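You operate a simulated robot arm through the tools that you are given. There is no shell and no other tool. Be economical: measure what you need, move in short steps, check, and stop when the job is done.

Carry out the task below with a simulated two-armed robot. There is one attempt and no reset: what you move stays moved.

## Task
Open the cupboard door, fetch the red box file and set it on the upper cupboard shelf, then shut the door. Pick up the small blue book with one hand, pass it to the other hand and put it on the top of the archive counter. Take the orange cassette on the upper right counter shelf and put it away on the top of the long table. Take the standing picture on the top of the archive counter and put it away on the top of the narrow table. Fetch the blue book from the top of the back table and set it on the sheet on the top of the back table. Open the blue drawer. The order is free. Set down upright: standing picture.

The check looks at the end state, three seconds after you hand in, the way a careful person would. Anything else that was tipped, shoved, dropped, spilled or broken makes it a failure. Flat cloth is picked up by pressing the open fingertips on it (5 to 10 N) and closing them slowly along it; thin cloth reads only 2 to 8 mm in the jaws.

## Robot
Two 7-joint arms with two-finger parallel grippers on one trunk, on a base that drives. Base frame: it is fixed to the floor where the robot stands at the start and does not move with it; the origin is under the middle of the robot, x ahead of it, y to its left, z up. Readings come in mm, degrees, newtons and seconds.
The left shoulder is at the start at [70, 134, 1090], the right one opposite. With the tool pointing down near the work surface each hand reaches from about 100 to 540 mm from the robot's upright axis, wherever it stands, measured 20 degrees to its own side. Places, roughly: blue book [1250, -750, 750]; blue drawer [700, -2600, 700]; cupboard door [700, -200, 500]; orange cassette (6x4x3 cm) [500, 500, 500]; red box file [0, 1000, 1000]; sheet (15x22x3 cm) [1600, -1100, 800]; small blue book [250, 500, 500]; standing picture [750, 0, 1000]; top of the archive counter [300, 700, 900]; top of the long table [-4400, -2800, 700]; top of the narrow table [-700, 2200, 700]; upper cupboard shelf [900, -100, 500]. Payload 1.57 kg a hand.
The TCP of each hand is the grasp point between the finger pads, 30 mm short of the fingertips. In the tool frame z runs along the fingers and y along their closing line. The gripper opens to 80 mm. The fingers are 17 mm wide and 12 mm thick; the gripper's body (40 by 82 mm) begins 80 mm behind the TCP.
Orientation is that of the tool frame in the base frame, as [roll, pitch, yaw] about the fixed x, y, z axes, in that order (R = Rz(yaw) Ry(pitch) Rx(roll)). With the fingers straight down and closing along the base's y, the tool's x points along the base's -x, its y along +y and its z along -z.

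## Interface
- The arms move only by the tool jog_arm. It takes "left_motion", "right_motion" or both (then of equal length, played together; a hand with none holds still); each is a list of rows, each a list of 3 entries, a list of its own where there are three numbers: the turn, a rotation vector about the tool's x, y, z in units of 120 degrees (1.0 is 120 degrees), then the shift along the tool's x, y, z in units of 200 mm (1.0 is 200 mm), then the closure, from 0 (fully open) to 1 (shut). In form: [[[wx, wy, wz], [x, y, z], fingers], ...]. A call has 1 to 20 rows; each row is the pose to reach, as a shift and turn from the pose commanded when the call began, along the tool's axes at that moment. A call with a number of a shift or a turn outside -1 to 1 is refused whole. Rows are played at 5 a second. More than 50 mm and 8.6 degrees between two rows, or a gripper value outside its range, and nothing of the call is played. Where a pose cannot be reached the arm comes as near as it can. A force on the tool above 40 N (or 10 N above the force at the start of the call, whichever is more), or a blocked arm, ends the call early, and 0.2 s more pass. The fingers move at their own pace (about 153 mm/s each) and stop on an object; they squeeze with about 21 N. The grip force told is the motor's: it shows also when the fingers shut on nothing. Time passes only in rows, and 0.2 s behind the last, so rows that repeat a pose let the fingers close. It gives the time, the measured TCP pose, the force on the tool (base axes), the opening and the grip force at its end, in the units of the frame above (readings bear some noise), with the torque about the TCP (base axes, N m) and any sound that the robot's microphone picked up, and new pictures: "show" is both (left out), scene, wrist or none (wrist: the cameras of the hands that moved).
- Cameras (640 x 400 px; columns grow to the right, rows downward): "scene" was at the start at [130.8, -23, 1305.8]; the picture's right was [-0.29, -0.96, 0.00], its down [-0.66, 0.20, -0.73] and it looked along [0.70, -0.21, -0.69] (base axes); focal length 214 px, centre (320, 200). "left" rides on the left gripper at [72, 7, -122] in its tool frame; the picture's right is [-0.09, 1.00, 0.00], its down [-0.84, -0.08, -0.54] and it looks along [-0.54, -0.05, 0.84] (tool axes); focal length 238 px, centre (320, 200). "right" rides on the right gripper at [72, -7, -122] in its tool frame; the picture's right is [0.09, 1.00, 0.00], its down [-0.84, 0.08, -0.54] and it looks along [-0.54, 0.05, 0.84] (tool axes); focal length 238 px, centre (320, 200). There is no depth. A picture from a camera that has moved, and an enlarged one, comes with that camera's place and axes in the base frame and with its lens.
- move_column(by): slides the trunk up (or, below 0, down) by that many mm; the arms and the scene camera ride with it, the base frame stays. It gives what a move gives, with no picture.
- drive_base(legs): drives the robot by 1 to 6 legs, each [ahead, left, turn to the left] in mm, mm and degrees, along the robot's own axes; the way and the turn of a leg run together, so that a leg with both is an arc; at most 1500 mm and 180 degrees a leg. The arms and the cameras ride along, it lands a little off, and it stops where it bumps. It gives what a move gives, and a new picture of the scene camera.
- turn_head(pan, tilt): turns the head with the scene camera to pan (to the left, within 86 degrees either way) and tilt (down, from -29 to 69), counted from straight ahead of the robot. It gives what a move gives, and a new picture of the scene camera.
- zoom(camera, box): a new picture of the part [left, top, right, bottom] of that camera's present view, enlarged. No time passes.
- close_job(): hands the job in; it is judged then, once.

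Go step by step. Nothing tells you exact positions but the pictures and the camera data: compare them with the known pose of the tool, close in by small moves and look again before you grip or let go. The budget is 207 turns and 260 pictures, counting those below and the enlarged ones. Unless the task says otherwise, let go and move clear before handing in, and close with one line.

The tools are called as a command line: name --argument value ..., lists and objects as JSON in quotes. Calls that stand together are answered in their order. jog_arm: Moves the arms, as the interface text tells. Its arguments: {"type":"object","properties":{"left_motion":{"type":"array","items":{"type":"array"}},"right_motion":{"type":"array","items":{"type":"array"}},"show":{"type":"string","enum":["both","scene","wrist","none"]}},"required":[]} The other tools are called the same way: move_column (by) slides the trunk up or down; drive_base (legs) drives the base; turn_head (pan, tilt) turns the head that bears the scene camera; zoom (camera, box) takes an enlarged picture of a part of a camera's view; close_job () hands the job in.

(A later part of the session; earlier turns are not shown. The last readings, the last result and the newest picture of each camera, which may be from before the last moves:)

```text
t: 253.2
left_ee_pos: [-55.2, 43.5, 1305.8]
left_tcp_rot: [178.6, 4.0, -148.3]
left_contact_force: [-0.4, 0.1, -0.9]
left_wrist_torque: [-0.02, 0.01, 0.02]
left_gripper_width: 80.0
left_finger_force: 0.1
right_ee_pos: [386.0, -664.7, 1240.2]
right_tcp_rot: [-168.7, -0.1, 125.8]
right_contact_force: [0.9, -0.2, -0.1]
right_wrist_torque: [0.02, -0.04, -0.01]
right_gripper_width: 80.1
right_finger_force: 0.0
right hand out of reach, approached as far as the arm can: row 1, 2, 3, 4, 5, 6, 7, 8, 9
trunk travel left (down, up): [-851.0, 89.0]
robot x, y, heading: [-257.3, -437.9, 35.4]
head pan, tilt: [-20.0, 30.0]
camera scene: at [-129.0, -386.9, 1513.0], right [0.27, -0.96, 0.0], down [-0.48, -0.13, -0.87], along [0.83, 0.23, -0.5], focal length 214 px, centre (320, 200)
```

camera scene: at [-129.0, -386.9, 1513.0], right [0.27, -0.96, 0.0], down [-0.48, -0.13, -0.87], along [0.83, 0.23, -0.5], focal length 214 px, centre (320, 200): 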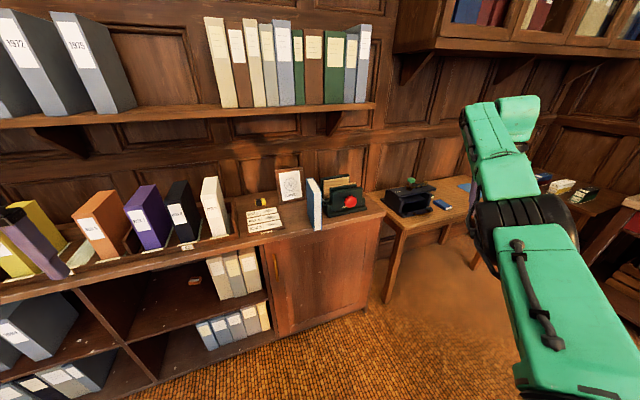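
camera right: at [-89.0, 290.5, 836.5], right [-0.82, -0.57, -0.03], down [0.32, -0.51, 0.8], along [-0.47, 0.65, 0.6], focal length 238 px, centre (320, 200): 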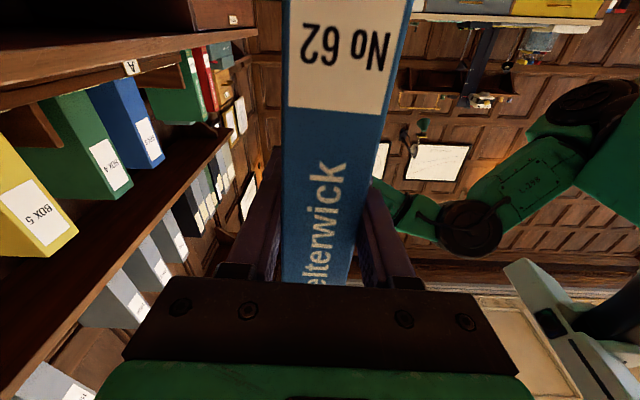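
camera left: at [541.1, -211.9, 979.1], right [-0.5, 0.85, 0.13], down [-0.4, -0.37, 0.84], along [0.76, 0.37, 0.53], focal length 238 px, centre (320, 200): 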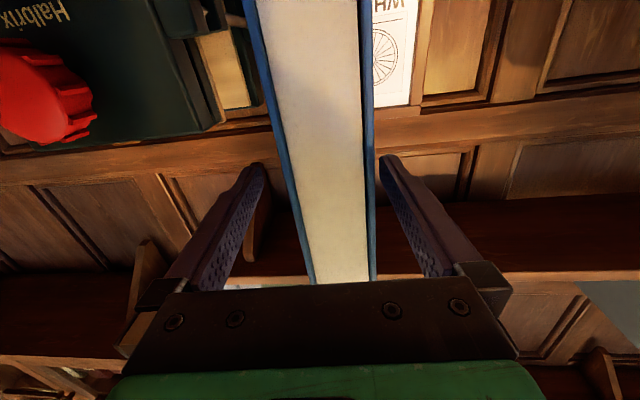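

A joint is at its limit in this posture. I'll unwind: turn back to neutral heading and swing the hand to point forward, then start again from a comfortable posture.

jog_arm --right_motion '[[[0, 0, -0.07], [0, 0, 0], 0], [[0, 0, -0.14], [0, 0, 0], 0], [[0, 0, -0.21], [0, 0, 0], 0], [[0, 0, -0.28], [0, 0, 0], 0], [[0, 0, -0.35], [0, 0, 0], 0], [[0, 0, -0.42], [0, 0, 0], 0], [[0, 0, -0.49], [0, 0, 0], 0], [[0, 0, -0.56], [0, 0, 0], 0], [[0, 0, -0.63], [0, 0, 0], 0], [[0, 0, -0.7], [0, 0, 0], 0], [[0, 0, -0.75], [0, 0, 0], 0]]' --show "none"

jog_arm --right_motion '[[[0, -0.07, 0], [0, 0.05, 0.05], 0], [[0, -0.14, 0], [0, 0.12, 0.1], 0], [[0, -0.21, 0], [0, 0.2, 0.15], 0], [[0, -0.28, 0], [0, 0.3, 0.2], 0], [[0, -0.35, 0], [0, 0.4, 0.3], 0], [[0, -0.42, 0], [0, 0.5, 0.4], 0], [[0, -0.49, 0], [0, 0.6, 0.5], 0], [[0, -0.56, 0], [0, 0.7, 0.6], 0], [[0, -0.63, 0], [0, 0.8, 0.7], 0], [[0, -0.7, 0], [0, 0.9, 0.8], 0], [[0, -0.75, 0], [0, 1, 0.9], 0]]' --show "scene"

```text
t: 255.6
left_ee_pos: [-56.6, 43.0, 1304.3]
left_tcp_rot: [178.8, 4.1, -148.3]
left_contact_force: [-0.4, 0.0, 1.0]
left_wrist_torque: [0.0, -0.01, 0.02]
left_gripper_width: 80.3
left_finger_force: 0.0
right_ee_pos: [386.1, -662.8, 1243.6]
right_tcp_rot: [179.9, -11.3, -144.0]
right_contact_force: [-0.2, -0.6, -0.3]
right_wrist_torque: [0.0, 0.01, -0.02]
right_gripper_width: 80.0
right_finger_force: 0.1
trunk travel left (down, up): [-851.0, 89.0]
robot x, y, heading: [-259.1, -437.6, 35.9]
head pan, tilt: [-20.0, 30.0]
```

```text
t: 258.2
left_ee_pos: [-52.9, 40.8, 1306.3]
left_tcp_rot: [178.6, 4.0, -148.1]
left_contact_force: [0.4, -0.2, 0.7]
left_wrist_torque: [0.02, 0.06, -0.02]
left_gripper_width: 79.8
left_finger_force: 0.0
right_ee_pos: [97.8, -626.0, 933.3]
right_tcp_rot: [179.3, 41.9, -144.5]
right_contact_force: [0.6, 0.1, -0.4]
right_wrist_torque: [-0.01, 0.03, 0.01]
right_gripper_width: 80.1
right_finger_force: 0.0
right hand out of reach, approached as far as the arm can: row 1, 2, 3, 4, 5, 6, 7, 8
trunk travel left (down, up): [-851.0, 89.0]
robot x, y, heading: [-256.8, -440.1, 35.8]
head pan, tilt: [-20.0, 30.0]
stopped in row 11 (right hand): the arm was blocked; the commanded pose is now the measured one
camera scene: at [-124.1, -390.4, 1512.7], right [0.27, -0.96, 0.0], down [-0.48, -0.13, -0.86], along [0.83, 0.23, -0.5], focal length 214 px, centre (320, 200)
```

scene: 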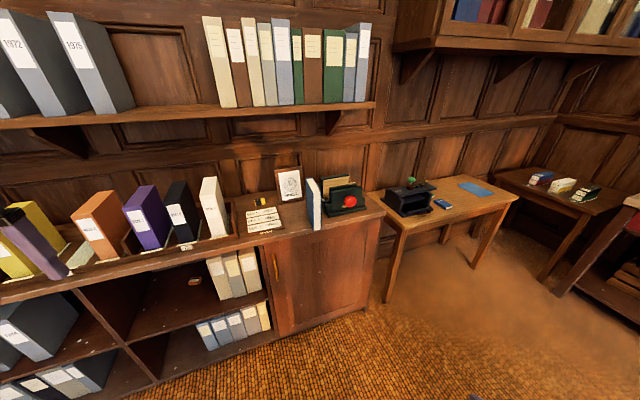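

The arm has changed its configuration (elbow low now). I'll raise and extend the hand and bring it to pointing down.

jog_arm --right_motion '[[[0, 0, 0], [-0.1, 0.02, 0], 0], [[0, 0, 0], [-0.2, 0.06, 0.01], 0], [[0, 0, 0], [-0.32, 0.1, 0.02], 0], [[0, 0, 0], [-0.44, 0.14, 0.03], 0], [[0, 0, 0], [-0.56, 0.18, 0.04], 0], [[0, 0, 0], [-0.68, 0.22, 0.05], 0], [[0, 0, 0], [-0.8, 0.27, 0.06], 0]]' --show "none"

jog_arm --right_motion '[[[0, 0.05, 0], [-0.1, 0.03, 0], 0], [[0, 0.1, 0], [-0.2, 0.06, 0.01], 0], [[0, 0.15, 0], [-0.3, 0.1, 0.02], 0], [[0, 0.2, 0], [-0.4, 0.14, 0.03], 0], [[0, 0.25, 0], [-0.5, 0.18, 0.04], 0], [[0, 0.3, 0], [-0.62, 0.22, 0.05], 0], [[0, 0.35, 0], [-0.75, 0.27, 0.06], 0]]' --show "scene"

```text
t: 259.8
left_ee_pos: [-53.2, 46.0, 1304.0]
left_tcp_rot: [178.8, 3.9, -148.0]
left_contact_force: [-0.5, 0.6, -0.4]
left_wrist_torque: [0.0, -0.02, 0.0]
left_gripper_width: 80.2
left_finger_force: 0.1
right_ee_pos: [181.5, -504.5, 1017.9]
right_tcp_rot: [179.8, 42.0, -144.3]
right_contact_force: [0.2, 0.5, -1.0]
right_wrist_torque: [0.01, 0.01, 0.0]
right_gripper_width: 80.3
right_finger_force: 0.0
right hand out of reach, approached as far as the arm can: row 5, 6, 7
trunk travel left (down, up): [-851.0, 89.0]
robot x, y, heading: [-256.9, -439.7, 35.7]
head pan, tilt: [-20.0, 30.0]
```

```text
t: 261.4
left_ee_pos: [-55.2, 45.8, 1303.7]
left_tcp_rot: [178.8, 3.9, -148.0]
left_contact_force: [0.1, 0.0, -0.4]
left_wrist_torque: [-0.05, 0.03, -0.03]
left_gripper_width: 79.9
left_finger_force: 0.0
right_ee_pos: [247.4, -389.3, 1112.2]
right_tcp_rot: [179.7, -0.2, -144.1]
right_contact_force: [-0.4, 0.4, 0.8]
right_wrist_torque: [-0.03, 0.01, 0.02]
right_gripper_width: 80.2
right_finger_force: 0.1
trunk travel left (down, up): [-851.0, 89.0]
robot x, y, heading: [-260.8, -443.2, 35.6]
head pan, tilt: [-20.0, 30.0]
camera scene: at [-128.0, -383.7, 1512.8], right [0.27, -0.96, 0.0], down [-0.48, -0.14, -0.87], along [0.83, 0.23, -0.5], focal length 214 px, centre (320, 200)
```

scene: 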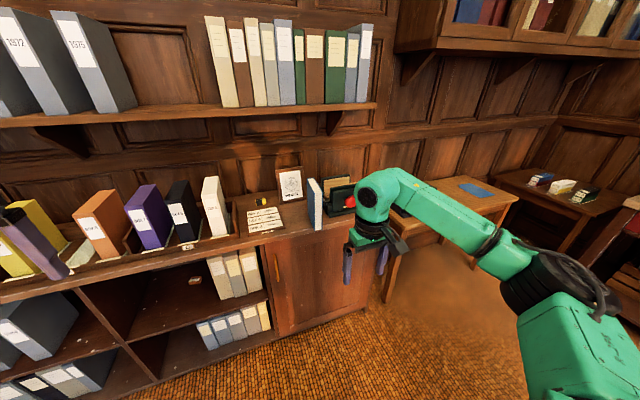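

Good, natural posture again. Now turn the tool −90° about its axis while extending forward.

jog_arm --right_motion '[[[0, 0, 0.07], [-0.05, 0, 0], 0], [[0, 0, 0.14], [-0.1, 0, 0], 0], [[0, 0, 0.21], [-0.15, 0, 0], 0], [[0, 0, 0.28], [-0.2, 0, 0], 0], [[0, 0, 0.35], [-0.25, 0, 0], 0], [[0, 0, 0.42], [-0.3, 0, 0], 0], [[0, 0, 0.49], [-0.35, 0, 0], 0], [[0, 0, 0.56], [-0.4, 0, 0], 0], [[0, 0, 0.63], [-0.5, 0, 0], 0], [[0, 0, 0.7], [-0.6, 0, 0], 0], [[0, 0, 0.75], [-0.7, 0, 0], 0]]' --show "scene"

```text
t: 263.8
left_ee_pos: [-54.8, 45.2, 1304.8]
left_tcp_rot: [178.8, 4.1, -148.1]
left_contact_force: [0.4, 0.6, 0.5]
left_wrist_torque: [-0.03, 0.03, -0.04]
left_gripper_width: 80.0
left_finger_force: 0.1
right_ee_pos: [358.8, -304.6, 1111.1]
right_tcp_rot: [179.9, -0.2, 125.9]
right_contact_force: [0.1, 0.8, -0.5]
right_wrist_torque: [-0.02, 0.01, 0.01]
right_gripper_width: 80.2
right_finger_force: 0.0
trunk travel left (down, up): [-851.0, 89.0]
robot x, y, heading: [-258.3, -439.8, 35.4]
head pan, tilt: [-20.0, 30.0]
camera scene: at [-129.0, -385.0, 1513.0], right [0.27, -0.96, 0.0], down [-0.48, -0.14, -0.87], along [0.83, 0.23, -0.5], focal length 214 px, centre (320, 200)
```

scene: 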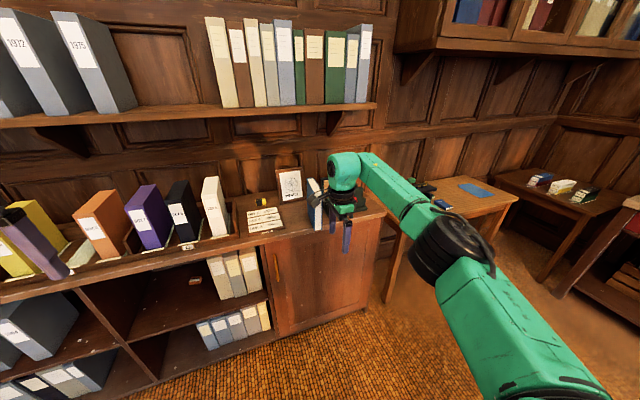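

jog_arm --right_motion '[[[0.03, 0, 0], [0, 0.08, 0], 0], [[0.06, 0, 0], [0, 0.18, 0], 0], [[0.083, 0, 0], [0, 0.28, 0], 0.2], [[0.083, 0, 0], [0, 0.35, 0], 0.2]]' --show "none"

move_column --by 60

drive_base --legs '[[0, 15, 0], [380, 0, 0]]'

zoom --camera "right" --box '[0, 0, 640, 400]'

```text
t: 264.8
left_ee_pos: [-55.6, 42.9, 1304.5]
left_tcp_rot: [178.8, 4.0, -148.1]
left_contact_force: [-1.0, -0.5, -0.2]
left_wrist_torque: [-0.01, -0.02, 0.01]
left_gripper_width: 80.0
left_finger_force: 0.0
right_ee_pos: [343.0, -303.3, 1122.2]
right_tcp_rot: [-170.0, -0.3, 126.0]
right_contact_force: [-0.7, -0.1, 0.1]
right_wrist_torque: [0.0, -0.01, -0.01]
right_gripper_width: 64.4
right_finger_force: 0.0
right hand out of reach, approached as far as the arm can: row 1, 2, 3, 4
trunk travel left (down, up): [-851.0, 89.0]
robot x, y, heading: [-261.4, -444.8, 35.7]
head pan, tilt: [-20.0, 30.0]
```

```text
t: 265.8
left_ee_pos: [-56.6, 44.7, 1366.5]
left_tcp_rot: [178.8, 4.0, -148.1]
left_contact_force: [0.3, 0.4, 0.2]
left_wrist_torque: [-0.01, 0.01, 0.01]
left_gripper_width: 79.9
left_finger_force: 0.0
right_ee_pos: [343.3, -303.8, 1181.1]
right_tcp_rot: [-170.1, -0.4, 126.0]
right_contact_force: [0.0, 0.1, -0.7]
right_wrist_torque: [0.04, 0.01, 0.02]
right_gripper_width: 64.1
right_finger_force: 0.1
trunk travel left (down, up): [-911.0, 29.0]
robot x, y, heading: [-261.6, -441.0, 35.3]
head pan, tilt: [-20.0, 30.0]
```

```text
t: 268.6
left_ee_pos: [237.7, 279.1, 1365.9]
left_tcp_rot: [178.7, 4.1, -147.8]
left_contact_force: [-0.1, -0.6, 0.6]
left_wrist_torque: [0.0, 0.03, 0.04]
left_gripper_width: 80.1
left_finger_force: 0.1
right_ee_pos: [640.5, -65.6, 1181.9]
right_tcp_rot: [-170.1, -0.3, 126.4]
right_contact_force: [0.1, 0.4, 0.5]
right_wrist_torque: [0.03, -0.01, -0.01]
right_gripper_width: 64.0
right_finger_force: 0.0
trunk travel left (down, up): [-911.0, 29.0]
robot x, y, heading: [39.9, -205.7, 36.0]
head pan, tilt: [-20.0, 30.0]
camera scene: at [168.4, -152.1, 1573.4], right [0.28, -0.96, 0.0], down [-0.48, -0.14, -0.87], along [0.83, 0.24, -0.5], focal length 214 px, centre (320, 200)
```

scene: 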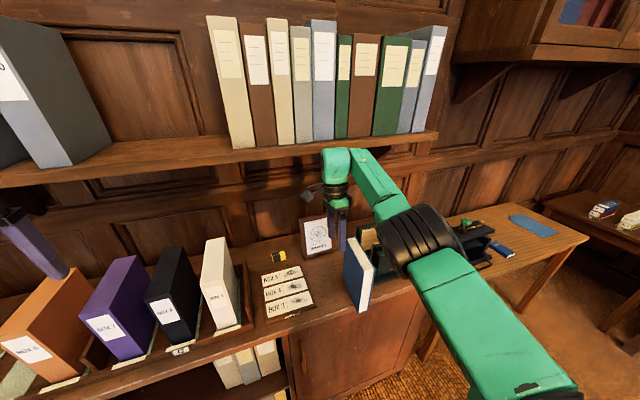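

```text
1.00 times, centred on (320, 200) of right (not enlarged: the box is as wide or as high as the picture)
camera zoom: at [609.6, 1.0, 1304.7], right [0.73, 0.66, -0.17], down [0.63, -0.58, 0.52], along [0.24, -0.49, -0.84], focal length 238 px, centre (320, 200)
```

zoom: 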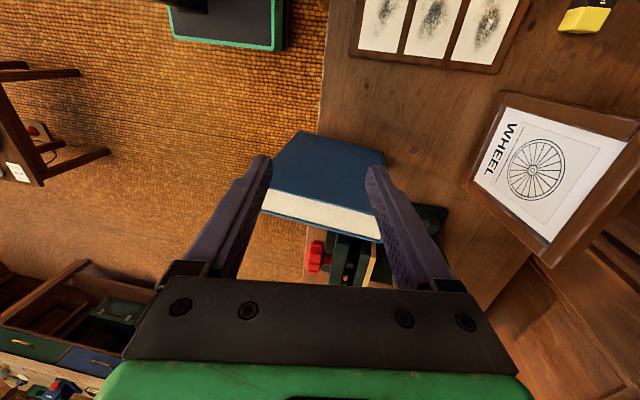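

The picture's top centre is at about n 715, s 434. I'll test how far the arm extends.

jog_arm --right_motion '[[[0, 0, 0], [0, 0.1, 0], 0.2], [[0, 0, 0], [0, 0.2, 0], 0.2], [[0, 0, 0], [0, 0.3, 0.0], 0.2], [[0, 0, 0], [0, 0.4, 0.0], 0.2]]' --show "none"

```text
t: 269.6
left_ee_pos: [240.4, 281.0, 1364.6]
left_tcp_rot: [178.8, 4.0, -147.7]
left_contact_force: [-1.2, 0.5, 0.2]
left_wrist_torque: [0.02, -0.03, 0.02]
left_gripper_width: 80.2
left_finger_force: 0.0
right_ee_pos: [642.6, -63.0, 1181.5]
right_tcp_rot: [-170.1, -0.3, 126.4]
right_contact_force: [-0.4, 0.3, 0.5]
right_wrist_torque: [0.02, -0.02, -0.02]
right_gripper_width: 64.0
right_finger_force: 0.1
right hand out of reach, approached as far as the arm can: row 1, 2, 3, 4
trunk travel left (down, up): [-911.0, 29.0]
robot x, y, heading: [43.7, -206.3, 36.1]
head pan, tilt: [-20.0, 30.0]
```

The arm is at full forward stretch at this tilt, so the base must come closer. First I'll pull the left hand back and down, away from the wall shelf.

jog_arm --left_motion '[[[0, 0, 0], [0.1, 0, 0.1], 0], [[0, 0, 0], [0.2, 0, 0.2], 0], [[0, 0, 0], [0.3, 0, 0.3], 0], [[0, 0, 0], [0.4, 0, 0.45], 0], [[0, 0, 0], [0.5, 0, 0.6], 0], [[0, 0, 0], [0.6, 0, 0.7], 0]]' --show "none"

drive_base --legs '[[120, -12, -1], [40, 0, 0]]'

zoom --camera "right" --box '[0, 0, 640, 400]'

```text
t: 271.0
left_ee_pos: [128.1, 264.7, 1214.4]
left_tcp_rot: [179.5, 4.1, -147.6]
left_contact_force: [0.0, 0.5, 0.6]
left_wrist_torque: [-0.01, -0.04, 0.01]
left_gripper_width: 80.0
left_finger_force: 0.0
left hand out of reach, approached as far as the arm can: row 1, 2, 3, 4, 5, 6
right_ee_pos: [641.5, -62.9, 1181.4]
right_tcp_rot: [-170.0, -0.2, 126.4]
right_contact_force: [0.2, -0.2, 0.1]
right_wrist_torque: [0.0, 0.0, 0.0]
right_gripper_width: 64.0
right_finger_force: 0.0
trunk travel left (down, up): [-911.0, 29.0]
robot x, y, heading: [42.3, -203.3, 36.0]
head pan, tilt: [-20.0, 30.0]
```

```text
t: 272.3
left_ee_pos: [217.3, 311.1, 1220.0]
left_tcp_rot: [179.8, 5.0, -148.4]
left_contact_force: [1.1, 0.2, 0.1]
left_wrist_torque: [0.02, -0.01, -0.03]
left_gripper_width: 80.3
left_finger_force: 0.0
right_ee_pos: [724.6, -28.2, 1191.1]
right_tcp_rot: [-171.0, -0.3, 125.5]
right_contact_force: [0.0, 0.3, 0.2]
right_wrist_torque: [-0.02, 0.01, 0.03]
right_gripper_width: 64.0
right_finger_force: 0.0
trunk travel left (down, up): [-911.0, 29.0]
robot x, y, heading: [137.3, -146.4, 35.1]
head pan, tilt: [-20.0, 30.0]
stopped in leg 1: the robot was blocked; the commanded pose is now the measured one
camera scene: at [248.0, -112.7, 1578.0], right [0.22, -0.98, -0.01], down [-0.45, -0.1, -0.89], along [0.87, 0.2, -0.46], focal length 214 px, centre (320, 200)
```

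scene: 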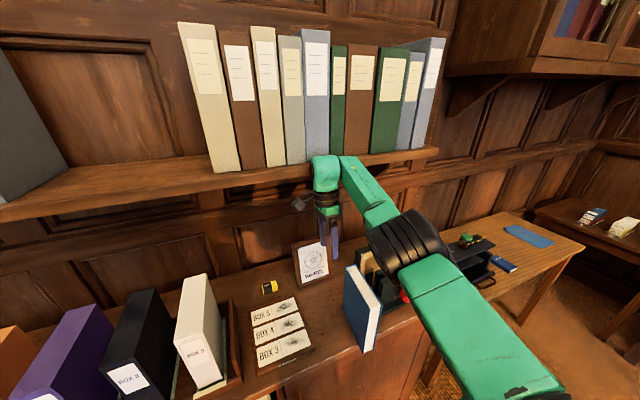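

```text
1.00 times, centred on (320, 200) of right (not enlarged: the box is as wide or as high as the picture)
camera zoom: at [693.5, 37.8, 1313.2], right [0.75, 0.65, -0.16], down [0.62, -0.59, 0.52], along [0.24, -0.49, -0.84], focal length 238 px, centre (320, 200)
```

zoom: 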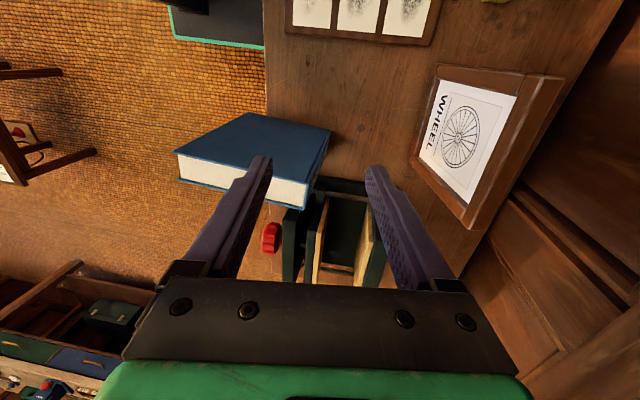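

Blocked — my wrist met the wall shelf (front n≈657, underside z≈1390). I'll back off and come in lower, from the left side of the picture, then slide sideways so the open fingers straddle the frame.

drive_base --legs '[[-220, 0, 0], [0, 150, 0]]'

move_column --by -125

turn_head --pan -25 --tilt 30

```text
t: 275.0
left_ee_pos: [-27.7, 312.1, 1213.6]
left_tcp_rot: [179.6, 4.0, -148.6]
left_contact_force: [0.6, -0.2, 0.9]
left_wrist_torque: [-0.02, 0.04, -0.02]
left_gripper_width: 80.0
left_finger_force: 0.1
right_ee_pos: [478.9, -26.3, 1180.4]
right_tcp_rot: [-170.0, -0.4, 125.1]
right_contact_force: [0.3, -0.8, -0.1]
right_wrist_torque: [0.02, 0.04, -0.01]
right_gripper_width: 64.0
right_finger_force: 0.1
trunk travel left (down, up): [-911.0, 29.0]
robot x, y, heading: [-122.6, -153.2, 34.8]
head pan, tilt: [-20.0, 30.0]
camera scene: at [8.7, -107.6, 1575.1], right [0.22, -0.98, 0.0], down [-0.47, -0.1, -0.88], along [0.86, 0.19, -0.48], focal length 214 px, centre (320, 200)
```

scene: 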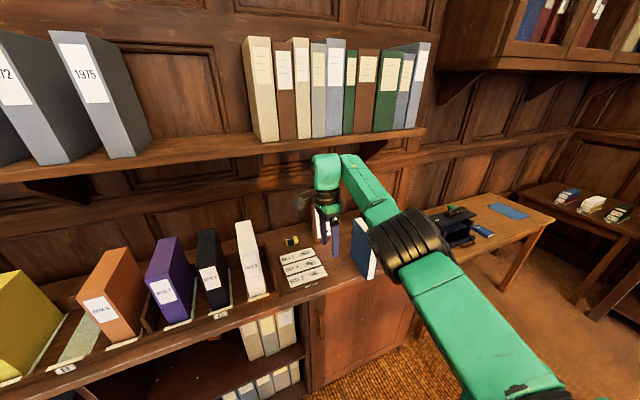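

```text
t: 276.5
left_ee_pos: [-29.4, 315.6, 1087.8]
left_tcp_rot: [179.8, 3.9, -148.5]
left_contact_force: [-0.6, 0.2, 0.1]
left_wrist_torque: [0.02, 0.01, 0.01]
left_gripper_width: 79.9
left_finger_force: 0.0
right_ee_pos: [476.2, -24.0, 1057.0]
right_tcp_rot: [-169.9, -0.2, 125.2]
right_contact_force: [-1.0, 1.1, -0.3]
right_wrist_torque: [0.04, 0.01, 0.01]
right_gripper_width: 63.8
right_finger_force: 0.1
trunk travel left (down, up): [-786.0, 154.0]
robot x, y, heading: [-125.7, -155.2, 34.5]
head pan, tilt: [-20.0, 30.0]
```

```text
t: 277.2
left_ee_pos: [-29.1, 315.0, 1087.6]
left_tcp_rot: [179.7, 3.9, -148.6]
left_contact_force: [0.0, 0.4, 0.1]
left_wrist_torque: [-0.02, -0.03, 0.02]
left_gripper_width: 80.0
left_finger_force: 0.0
right_ee_pos: [477.4, -24.1, 1054.8]
right_tcp_rot: [-169.8, -0.2, 125.3]
right_contact_force: [-0.4, 0.6, 0.4]
right_wrist_torque: [0.0, 0.01, 0.0]
right_gripper_width: 64.1
right_finger_force: 0.1
trunk travel left (down, up): [-786.0, 154.0]
robot x, y, heading: [-125.1, -152.0, 34.8]
head pan, tilt: [-25.0, 30.0]
camera scene: at [6.9, -103.9, 1448.9], right [0.21, -0.98, 0.0], down [-0.48, -0.11, -0.87], along [0.85, 0.19, -0.49], focal length 214 px, centre (320, 200)
```

scene: 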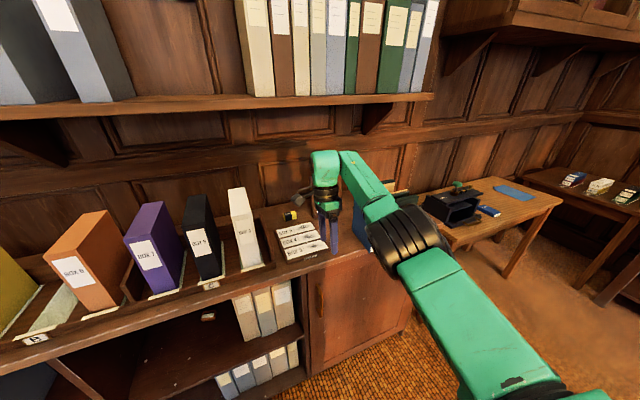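

I'll raise the left hand above the file boxes before moving in.

jog_arm --left_motion '[[[0, 0, 0], [0, 0, -0.15], 0], [[0, 0, 0], [0, 0, -0.3], 0], [[0, 0, 0], [0, 0, -0.45], 0], [[0, 0, 0], [0, 0, -0.6], 0], [[0, 0, 0], [0, 0, -0.75], 0]]' --show "none"

drive_base --legs '[[200, 0, 0]]'

zoom --camera "right" --box '[0, 0, 640, 400]'

```text
t: 277.9
left_ee_pos: [-45.0, 307.8, 1121.0]
left_tcp_rot: [-178.9, -5.2, -148.0]
left_contact_force: [-0.1, 0.3, 0.0]
left_wrist_torque: [0.0, 0.0, 0.0]
left_gripper_width: 79.9
left_finger_force: 0.2
right_ee_pos: [479.2, -23.5, 1055.8]
right_tcp_rot: [-169.9, -0.3, 125.3]
right_contact_force: [-0.1, -0.1, 0.1]
right_wrist_torque: [0.01, 0.01, 0.01]
right_gripper_width: 63.8
right_finger_force: 0.0
trunk travel left (down, up): [-786.0, 154.0]
robot x, y, heading: [-123.9, -152.4, 34.7]
head pan, tilt: [-25.0, 30.0]
stopped in row 3 (left hand): the arm was blocked; the commanded pose is now the measured one
```

```text
t: 279.5
left_ee_pos: [116.7, 418.2, 1121.5]
left_tcp_rot: [-179.1, -4.9, -148.4]
left_contact_force: [0.4, 0.1, -0.1]
left_wrist_torque: [0.02, 0.01, -0.03]
left_gripper_width: 79.9
left_finger_force: 0.0
right_ee_pos: [640.3, 87.3, 1057.5]
right_tcp_rot: [-170.1, -0.2, 125.2]
right_contact_force: [-0.2, -0.4, -0.2]
right_wrist_torque: [-0.02, -0.04, 0.01]
right_gripper_width: 64.0
right_finger_force: 0.0
trunk travel left (down, up): [-786.0, 154.0]
robot x, y, heading: [39.6, -37.6, 34.5]
head pan, tilt: [-25.0, 30.0]
camera scene: at [168.2, 4.8, 1448.7], right [0.19, -0.98, 0.0], down [-0.49, -0.09, -0.87], along [0.85, 0.16, -0.49], focal length 214 px, centre (320, 200)
```

scene: 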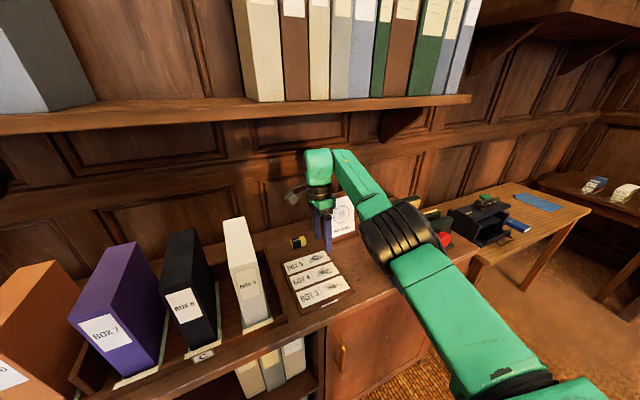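

```text
1.00 times, centred on (320, 200) of right (not enlarged: the box is as wide or as high as the picture)
camera zoom: at [611.1, 153.8, 1178.5], right [0.75, 0.64, -0.17], down [0.62, -0.59, 0.52], along [0.23, -0.49, -0.84], focal length 238 px, centre (320, 200)
```

zoom: 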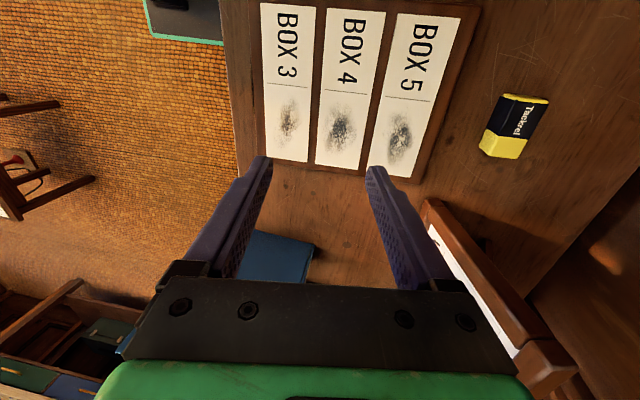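

The picture's left edge is visible: n≈699 at the base to 716 at the top, s≈375. I'll open the fingers fully and advance to its plane, staying left of it.

jog_arm --right_motion '[[[0, 0, 0], [0, 0, 0], 0], [[0, 0, 0], [0, 0, 0], 0]]' --show "none"

drive_base --legs '[[80, 0, 0], [60, 0, 0]]'

zoom --camera "right" --box '[0, 0, 640, 400]'

```text
t: 280.1
left_ee_pos: [118.2, 420.1, 1121.2]
left_tcp_rot: [-179.0, -5.3, -148.2]
left_contact_force: [-0.3, 1.0, -0.2]
left_wrist_torque: [0.02, -0.01, -0.01]
left_gripper_width: 79.9
left_finger_force: 0.2
right_ee_pos: [641.5, 86.7, 1056.0]
right_tcp_rot: [-170.0, -0.4, 125.1]
right_contact_force: [-0.4, 0.0, 0.4]
right_wrist_torque: [0.03, 0.0, -0.01]
right_gripper_width: 80.0
right_finger_force: 0.0
trunk travel left (down, up): [-786.0, 154.0]
robot x, y, heading: [37.9, -39.5, 34.5]
head pan, tilt: [-25.0, 30.0]
```

```text
t: 281.9
left_ee_pos: [229.7, 499.0, 1118.9]
left_tcp_rot: [-179.1, -6.5, -147.6]
left_contact_force: [-0.1, 0.5, 0.2]
left_wrist_torque: [0.03, 0.06, -0.01]
left_gripper_width: 80.0
left_finger_force: 0.1
right_ee_pos: [757.5, 171.0, 1053.9]
right_tcp_rot: [-169.6, -0.3, 125.2]
right_contact_force: [0.0, 0.6, -0.9]
right_wrist_torque: [-0.03, 0.05, -0.02]
right_gripper_width: 79.8
right_finger_force: 0.1
trunk travel left (down, up): [-786.0, 154.0]
robot x, y, heading: [154.6, 40.3, 34.8]
head pan, tilt: [-25.0, 30.0]
stopped in leg 2: the force on the tool passed its limit at 55 N (the readings are from after the stop); the commanded pose is now the measured one
camera scene: at [288.9, 87.0, 1447.7], right [0.17, -0.98, 0.0], down [-0.49, -0.09, -0.87], along [0.85, 0.15, -0.5], focal length 214 px, centre (320, 200)
```

scene: 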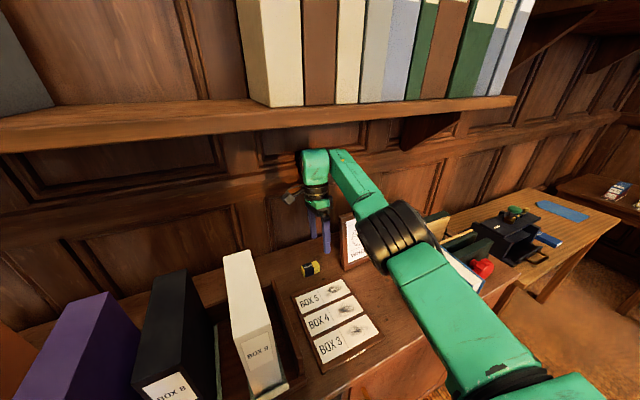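

```text
1.00 times, centred on (320, 200) of right (not enlarged: the box is as wide or as high as the picture)
camera zoom: at [729.9, 237.4, 1175.0], right [0.75, 0.64, -0.18], down [0.63, -0.59, 0.52], along [0.23, -0.5, -0.84], focal length 238 px, centre (320, 200)
```

zoom: 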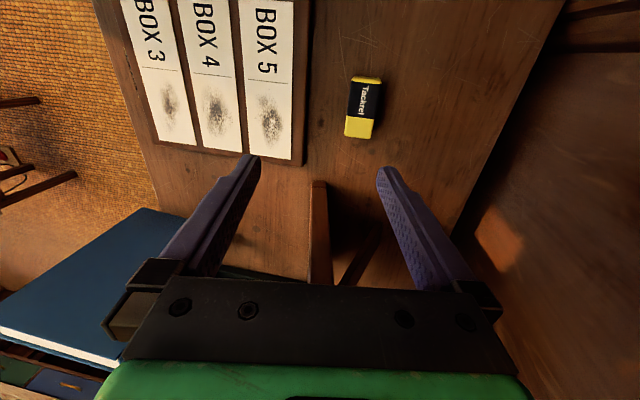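

The frame edge is centred between the right fingers. The stop may have come from the left hand near the boxes, so let me check it.

zoom --camera "left" --box '[0, 0, 640, 400]'

```text
1.00 times, centred on (320, 200) of left (not enlarged: the box is as wide or as high as the picture)
camera zoom: at [177.2, 475.2, 1249.1], right [-0.46, 0.89, -0.03], down [0.79, 0.42, 0.44], along [0.41, 0.18, -0.9], focal length 238 px, centre (320, 200)
```

zoom: 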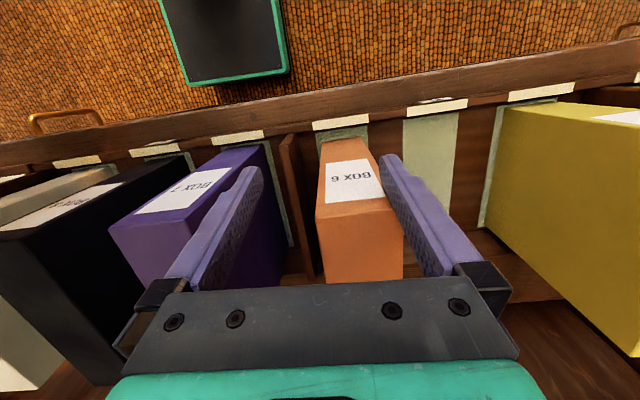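

The left fingers straddle BOX 6. I'll back straight out, then check that box and reposition the left arm.

drive_base --legs '[[-260, 0, 0]]'

turn_head --pan 20 --tilt 40

```text
t: 283.8
left_ee_pos: [18.2, 351.5, 1120.7]
left_tcp_rot: [-178.8, -6.4, -147.7]
left_contact_force: [0.1, -0.5, 0.4]
left_wrist_torque: [-0.03, 0.03, 0.01]
left_gripper_width: 80.0
left_finger_force: 0.2
right_ee_pos: [544.9, 20.2, 1053.6]
right_tcp_rot: [-169.7, -0.4, 125.0]
right_contact_force: [0.2, 0.6, -1.0]
right_wrist_torque: [-0.01, 0.02, -0.01]
right_gripper_width: 79.9
right_finger_force: 0.0
trunk travel left (down, up): [-786.0, 154.0]
robot x, y, heading: [-59.7, -107.8, 34.7]
head pan, tilt: [-25.0, 30.0]
camera scene: at [74.4, -61.8, 1447.9], right [0.17, -0.99, 0.0], down [-0.49, -0.09, -0.87], along [0.85, 0.15, -0.5], focal length 214 px, centre (320, 200)
```

scene: 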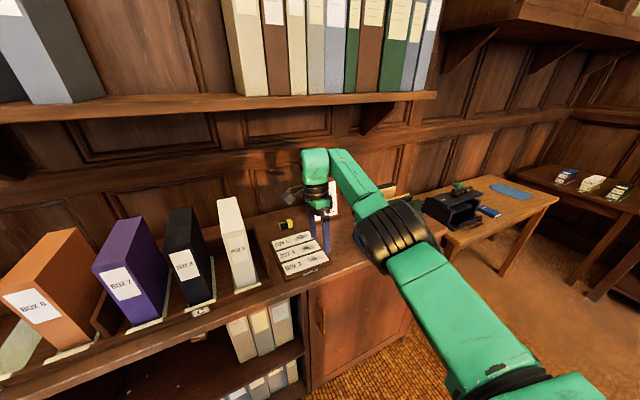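

```text
t: 284.9
left_ee_pos: [17.0, 349.5, 1119.8]
left_tcp_rot: [-178.7, -6.5, -147.8]
left_contact_force: [0.6, 0.7, 0.2]
left_wrist_torque: [-0.03, 0.01, -0.02]
left_gripper_width: 80.2
left_finger_force: 0.0
right_ee_pos: [543.5, 20.8, 1054.3]
right_tcp_rot: [-169.9, -0.3, 125.2]
right_contact_force: [-0.1, -0.7, -0.8]
right_wrist_torque: [0.02, -0.02, 0.0]
right_gripper_width: 80.1
right_finger_force: 0.1
trunk travel left (down, up): [-786.0, 154.0]
robot x, y, heading: [-57.6, -107.8, 34.6]
head pan, tilt: [20.0, 40.0]
camera scene: at [66.9, -46.2, 1443.3], right [0.36, -0.93, 0.0], down [-0.51, -0.19, -0.84], along [0.78, 0.3, -0.54], focal length 214 px, centre (320, 200)
```

scene: 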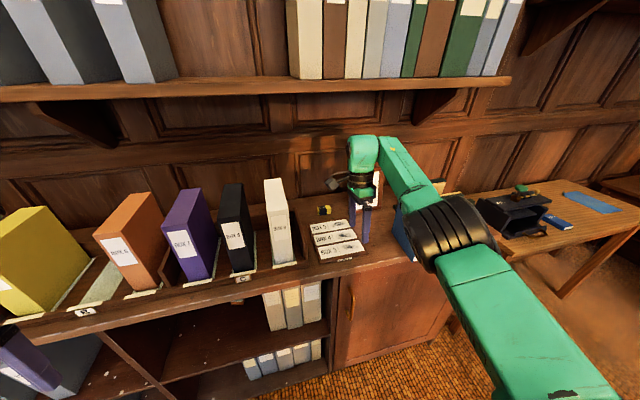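

zoom --camera "scene" --box '[0, 170, 300, 340]'

```text
2.13 times, centred on (150, 255) of scene
camera zoom: at [66.9, -46.2, 1443.3], right [0.36, -0.93, 0.0], down [-0.51, -0.19, -0.84], along [0.78, 0.3, -0.54], focal length 458 px, centre (683, 83)
```

zoom: 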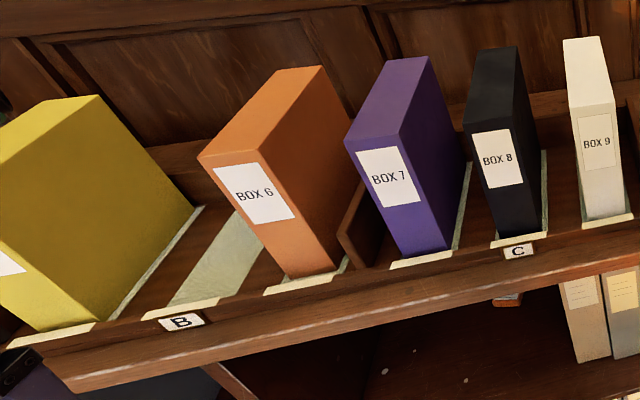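

BOX 6 is undisturbed. I'll drop the left hand low and close to my side so it stays clear.

jog_arm --left_motion '[[[0, 0, 0], [0, 0.1, 0.12], 0], [[0, 0, 0], [0, 0.15, 0.25], 0], [[0, 0, 0], [0.05, 0.2, 0.4], 0], [[0, 0, 0], [0.1, 0.2, 0.55], 0], [[0, 0, 0], [0.2, 0.2, 0.7], 0], [[0, 0, 0], [0.3, 0.2, 0.85], 0], [[0, 0, 0], [0.4, 0.2, 1], 0]]' --show "none"

jog_arm --left_motion '[[[0, 0, 0], [0.1, 0, 0.12], 0], [[0, 0, 0], [0.2, 0, 0.25], 0], [[0, 0, 0], [0.3, 0, 0.4], 0]]' --show "none"

turn_head --pan -20 --tilt 30

```text
t: 286.5
left_ee_pos: [-90.4, 326.1, 929.9]
left_tcp_rot: [-179.1, -6.3, -147.8]
left_contact_force: [0.5, 0.4, 0.3]
left_wrist_torque: [0.0, 0.02, 0.04]
left_gripper_width: 79.9
left_finger_force: 0.0
right_ee_pos: [542.6, 19.6, 1055.0]
right_tcp_rot: [-169.9, -0.2, 125.2]
right_contact_force: [0.6, -0.3, -0.9]
right_wrist_torque: [0.02, -0.02, -0.01]
right_gripper_width: 80.0
right_finger_force: 0.1
trunk travel left (down, up): [-786.0, 154.0]
robot x, y, heading: [-56.0, -106.9, 34.4]
head pan, tilt: [20.0, 40.0]
```

```text
t: 287.3
left_ee_pos: [-147.2, 290.9, 856.3]
left_tcp_rot: [-179.0, -6.3, -147.8]
left_contact_force: [0.8, 0.0, -0.1]
left_wrist_torque: [0.02, 0.01, -0.03]
left_gripper_width: 80.2
left_finger_force: 0.1
right_ee_pos: [542.3, 19.5, 1054.9]
right_tcp_rot: [-170.0, -0.2, 125.1]
right_contact_force: [0.1, -0.6, 0.8]
right_wrist_torque: [-0.02, 0.0, 0.01]
right_gripper_width: 80.2
right_finger_force: 0.1
trunk travel left (down, up): [-786.0, 154.0]
robot x, y, heading: [-61.9, -105.1, 34.4]
head pan, tilt: [20.0, 40.0]
```

```text
t: 288.4
left_ee_pos: [-146.1, 288.6, 856.7]
left_tcp_rot: [-178.8, -6.3, -147.8]
left_contact_force: [0.7, -0.9, -0.5]
left_wrist_torque: [-0.01, 0.03, 0.01]
left_gripper_width: 79.9
left_finger_force: 0.0
right_ee_pos: [542.6, 18.6, 1055.7]
right_tcp_rot: [-169.8, -0.4, 125.1]
right_contact_force: [0.2, -0.3, -1.1]
right_wrist_torque: [-0.04, -0.03, 0.0]
right_gripper_width: 79.8
right_finger_force: 0.1
trunk travel left (down, up): [-786.0, 154.0]
robot x, y, heading: [-62.0, -106.9, 34.7]
head pan, tilt: [-20.0, 30.0]
camera scene: at [70.7, -55.4, 1448.0], right [0.25, -0.97, 0.0], down [-0.48, -0.13, -0.87], along [0.84, 0.22, -0.5], focal length 214 px, centre (320, 200)
```

scene: 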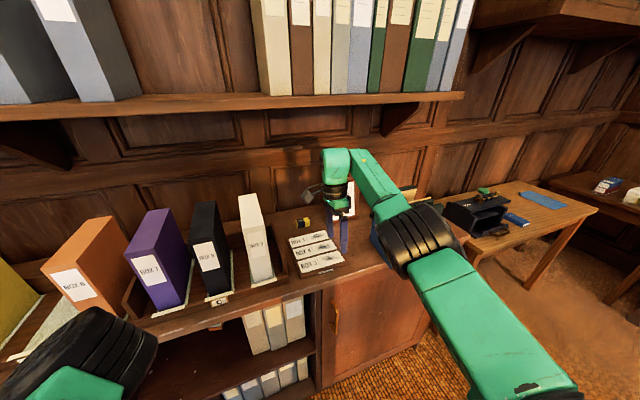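

The left elbow would end up close over the boxes. I'll move the left hand further out to the left to draw the elbow back.

jog_arm --left_motion '[[[0, 0, 0], [0, 0.12, 0.05], 0], [[0, 0, 0], [0.05, 0.25, 0.1], 0], [[0, 0, 0], [0.1, 0.38, 0.15], 0], [[0, 0, 0], [0.15, 0.5, 0.2], 0], [[0, 0, 0], [0.2, 0.62, 0.25], 0], [[0, 0, 0], [0.25, 0.75, 0.3], 0], [[0, 0, 0], [0.3, 0.87, 0.35], 0]]' --show "scene"

```text
t: 289.9
left_ee_pos: [-296.3, 400.4, 791.9]
left_tcp_rot: [-178.9, -6.3, -147.8]
left_contact_force: [-0.3, 0.8, -1.1]
left_wrist_torque: [0.02, -0.01, 0.01]
left_gripper_width: 80.1
left_finger_force: 0.0
right_ee_pos: [542.8, 19.6, 1055.3]
right_tcp_rot: [-169.9, -0.2, 125.1]
right_contact_force: [0.2, 0.0, 0.6]
right_wrist_torque: [0.02, 0.0, 0.0]
right_gripper_width: 80.1
right_finger_force: 0.0
trunk travel left (down, up): [-786.0, 154.0]
robot x, y, heading: [-62.1, -108.5, 34.5]
head pan, tilt: [-20.0, 30.0]
camera scene: at [69.3, -54.9, 1448.2], right [0.25, -0.97, 0.0], down [-0.48, -0.13, -0.87], along [0.84, 0.22, -0.5], focal length 214 px, centre (320, 200)
```

scene: 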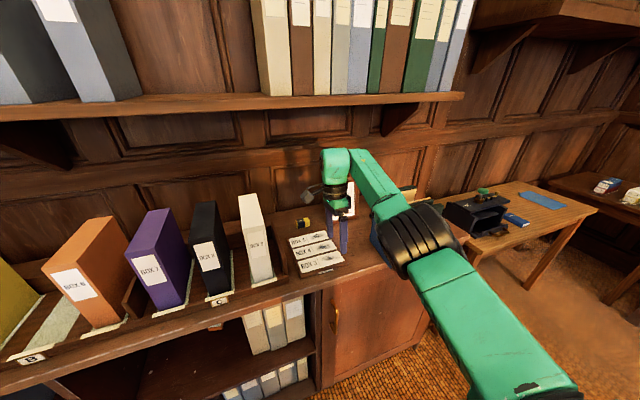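

Clear now. Advance back to the frame's plane.

drive_base --legs '[[180, 0, 0], [80, 0, 0]]'

zoom --camera "right" --box '[0, 0, 640, 400]'

```text
t: 292.1
left_ee_pos: [-84.3, 544.8, 792.7]
left_tcp_rot: [-178.9, -6.2, -147.7]
left_contact_force: [0.3, -0.1, -1.0]
left_wrist_torque: [0.01, -0.02, -0.01]
left_gripper_width: 80.0
left_finger_force: 0.0
right_ee_pos: [754.4, 167.6, 1056.3]
right_tcp_rot: [-170.0, -0.2, 125.3]
right_contact_force: [0.6, 0.0, 0.6]
right_wrist_torque: [-0.01, -0.02, 0.0]
right_gripper_width: 80.1
right_finger_force: 0.1
trunk travel left (down, up): [-786.0, 154.0]
robot x, y, heading: [155.4, 41.6, 34.7]
head pan, tilt: [-20.0, 30.0]
camera scene: at [282.0, 90.5, 1448.3], right [0.25, -0.97, 0.0], down [-0.48, -0.13, -0.87], along [0.84, 0.22, -0.5], focal length 214 px, centre (320, 200)
```

scene: 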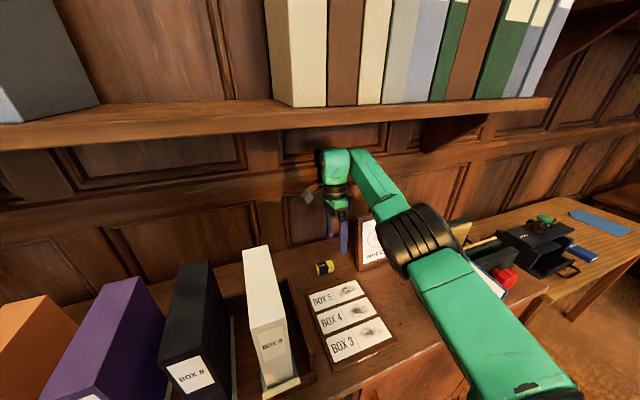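

```text
1.00 times, centred on (320, 200) of right (not enlarged: the box is as wide or as high as the picture)
camera zoom: at [726.0, 233.8, 1178.2], right [0.75, 0.64, -0.17], down [0.62, -0.59, 0.52], along [0.23, -0.49, -0.84], focal length 238 px, centre (320, 200)
```

zoom: 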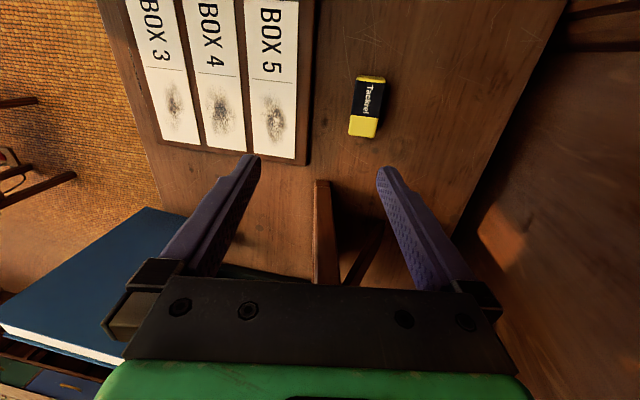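

Well centred. Strafe right so that the fingers straddle the frame's left part.

drive_base --legs '[[0, -70, 0]]'

zoom --camera "right" --box '[0, 0, 640, 400]'

```text
t: 293.1
left_ee_pos: [-45.1, 489.7, 790.4]
left_tcp_rot: [-178.8, -6.3, -147.7]
left_contact_force: [-0.1, -0.8, -0.5]
left_wrist_torque: [-0.03, -0.01, 0.02]
left_gripper_width: 79.9
left_finger_force: 0.0
right_ee_pos: [793.5, 113.9, 1055.5]
right_tcp_rot: [-170.0, 0.0, 125.3]
right_contact_force: [-1.1, 1.3, 0.3]
right_wrist_torque: [-0.04, -0.01, 0.01]
right_gripper_width: 80.0
right_finger_force: 0.1
trunk travel left (down, up): [-786.0, 154.0]
robot x, y, heading: [192.9, -17.5, 34.8]
head pan, tilt: [-20.0, 30.0]
camera scene: at [320.4, 37.5, 1448.2], right [0.26, -0.97, 0.0], down [-0.48, -0.13, -0.87], along [0.84, 0.22, -0.5], focal length 214 px, centre (320, 200)
```

scene: 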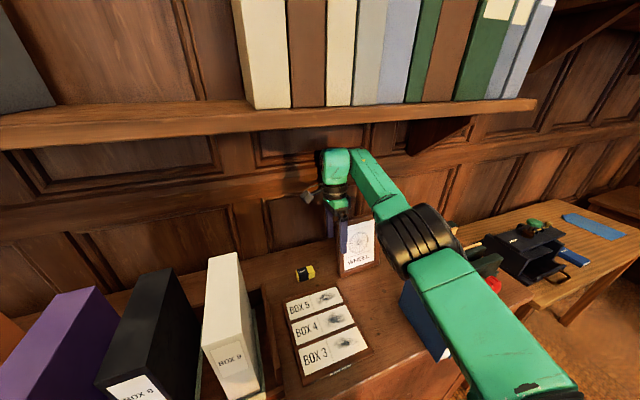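

```text
1.00 times, centred on (320, 200) of right (not enlarged: the box is as wide or as high as the picture)
camera zoom: at [764.4, 180.6, 1178.2], right [0.75, 0.64, -0.17], down [0.62, -0.58, 0.52], along [0.23, -0.5, -0.84], focal length 238 px, centre (320, 200)
```

zoom: 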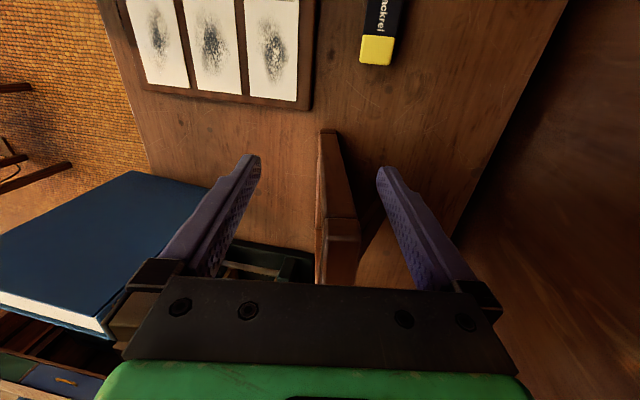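

drive_base --legs '[[0, -42, 0]]'

zoom --camera "right" --box '[0, 0, 640, 400]'

```text
t: 294.0
left_ee_pos: [-22.6, 455.4, 789.7]
left_tcp_rot: [-178.7, -6.3, -147.6]
left_contact_force: [-0.5, 1.1, -0.1]
left_wrist_torque: [-0.04, -0.02, 0.01]
left_gripper_width: 79.8
left_finger_force: 0.0
right_ee_pos: [816.8, 79.8, 1056.7]
right_tcp_rot: [-169.9, -0.1, 125.2]
right_contact_force: [-0.4, 1.0, 0.0]
right_wrist_torque: [-0.01, -0.03, -0.02]
right_gripper_width: 79.9
right_finger_force: 0.1
trunk travel left (down, up): [-786.0, 154.0]
robot x, y, heading: [218.6, -55.6, 34.9]
head pan, tilt: [-20.0, 30.0]
camera scene: at [344.0, 5.5, 1448.1], right [0.26, -0.97, 0.0], down [-0.48, -0.13, -0.87], along [0.84, 0.22, -0.5], focal length 214 px, centre (320, 200)
```

scene: 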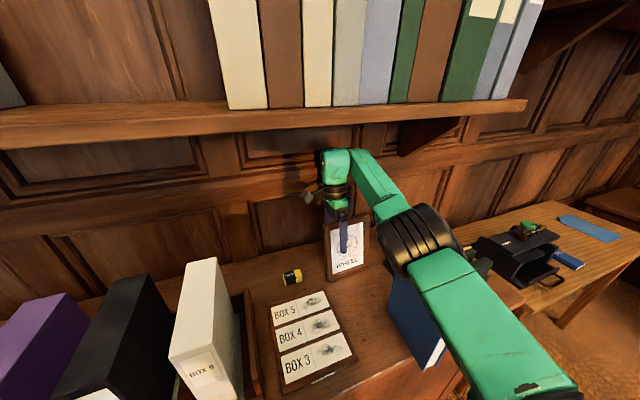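

```text
1.00 times, centred on (320, 200) of right (not enlarged: the box is as wide or as high as the picture)
camera zoom: at [787.8, 148.5, 1177.9], right [0.75, 0.64, -0.17], down [0.62, -0.58, 0.52], along [0.23, -0.5, -0.84], focal length 238 px, centre (320, 200)
```

zoom: 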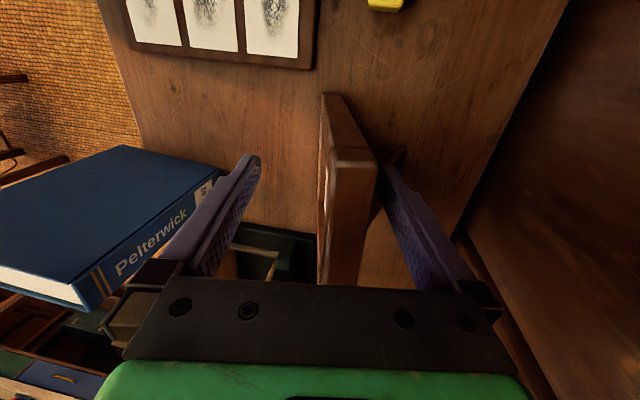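

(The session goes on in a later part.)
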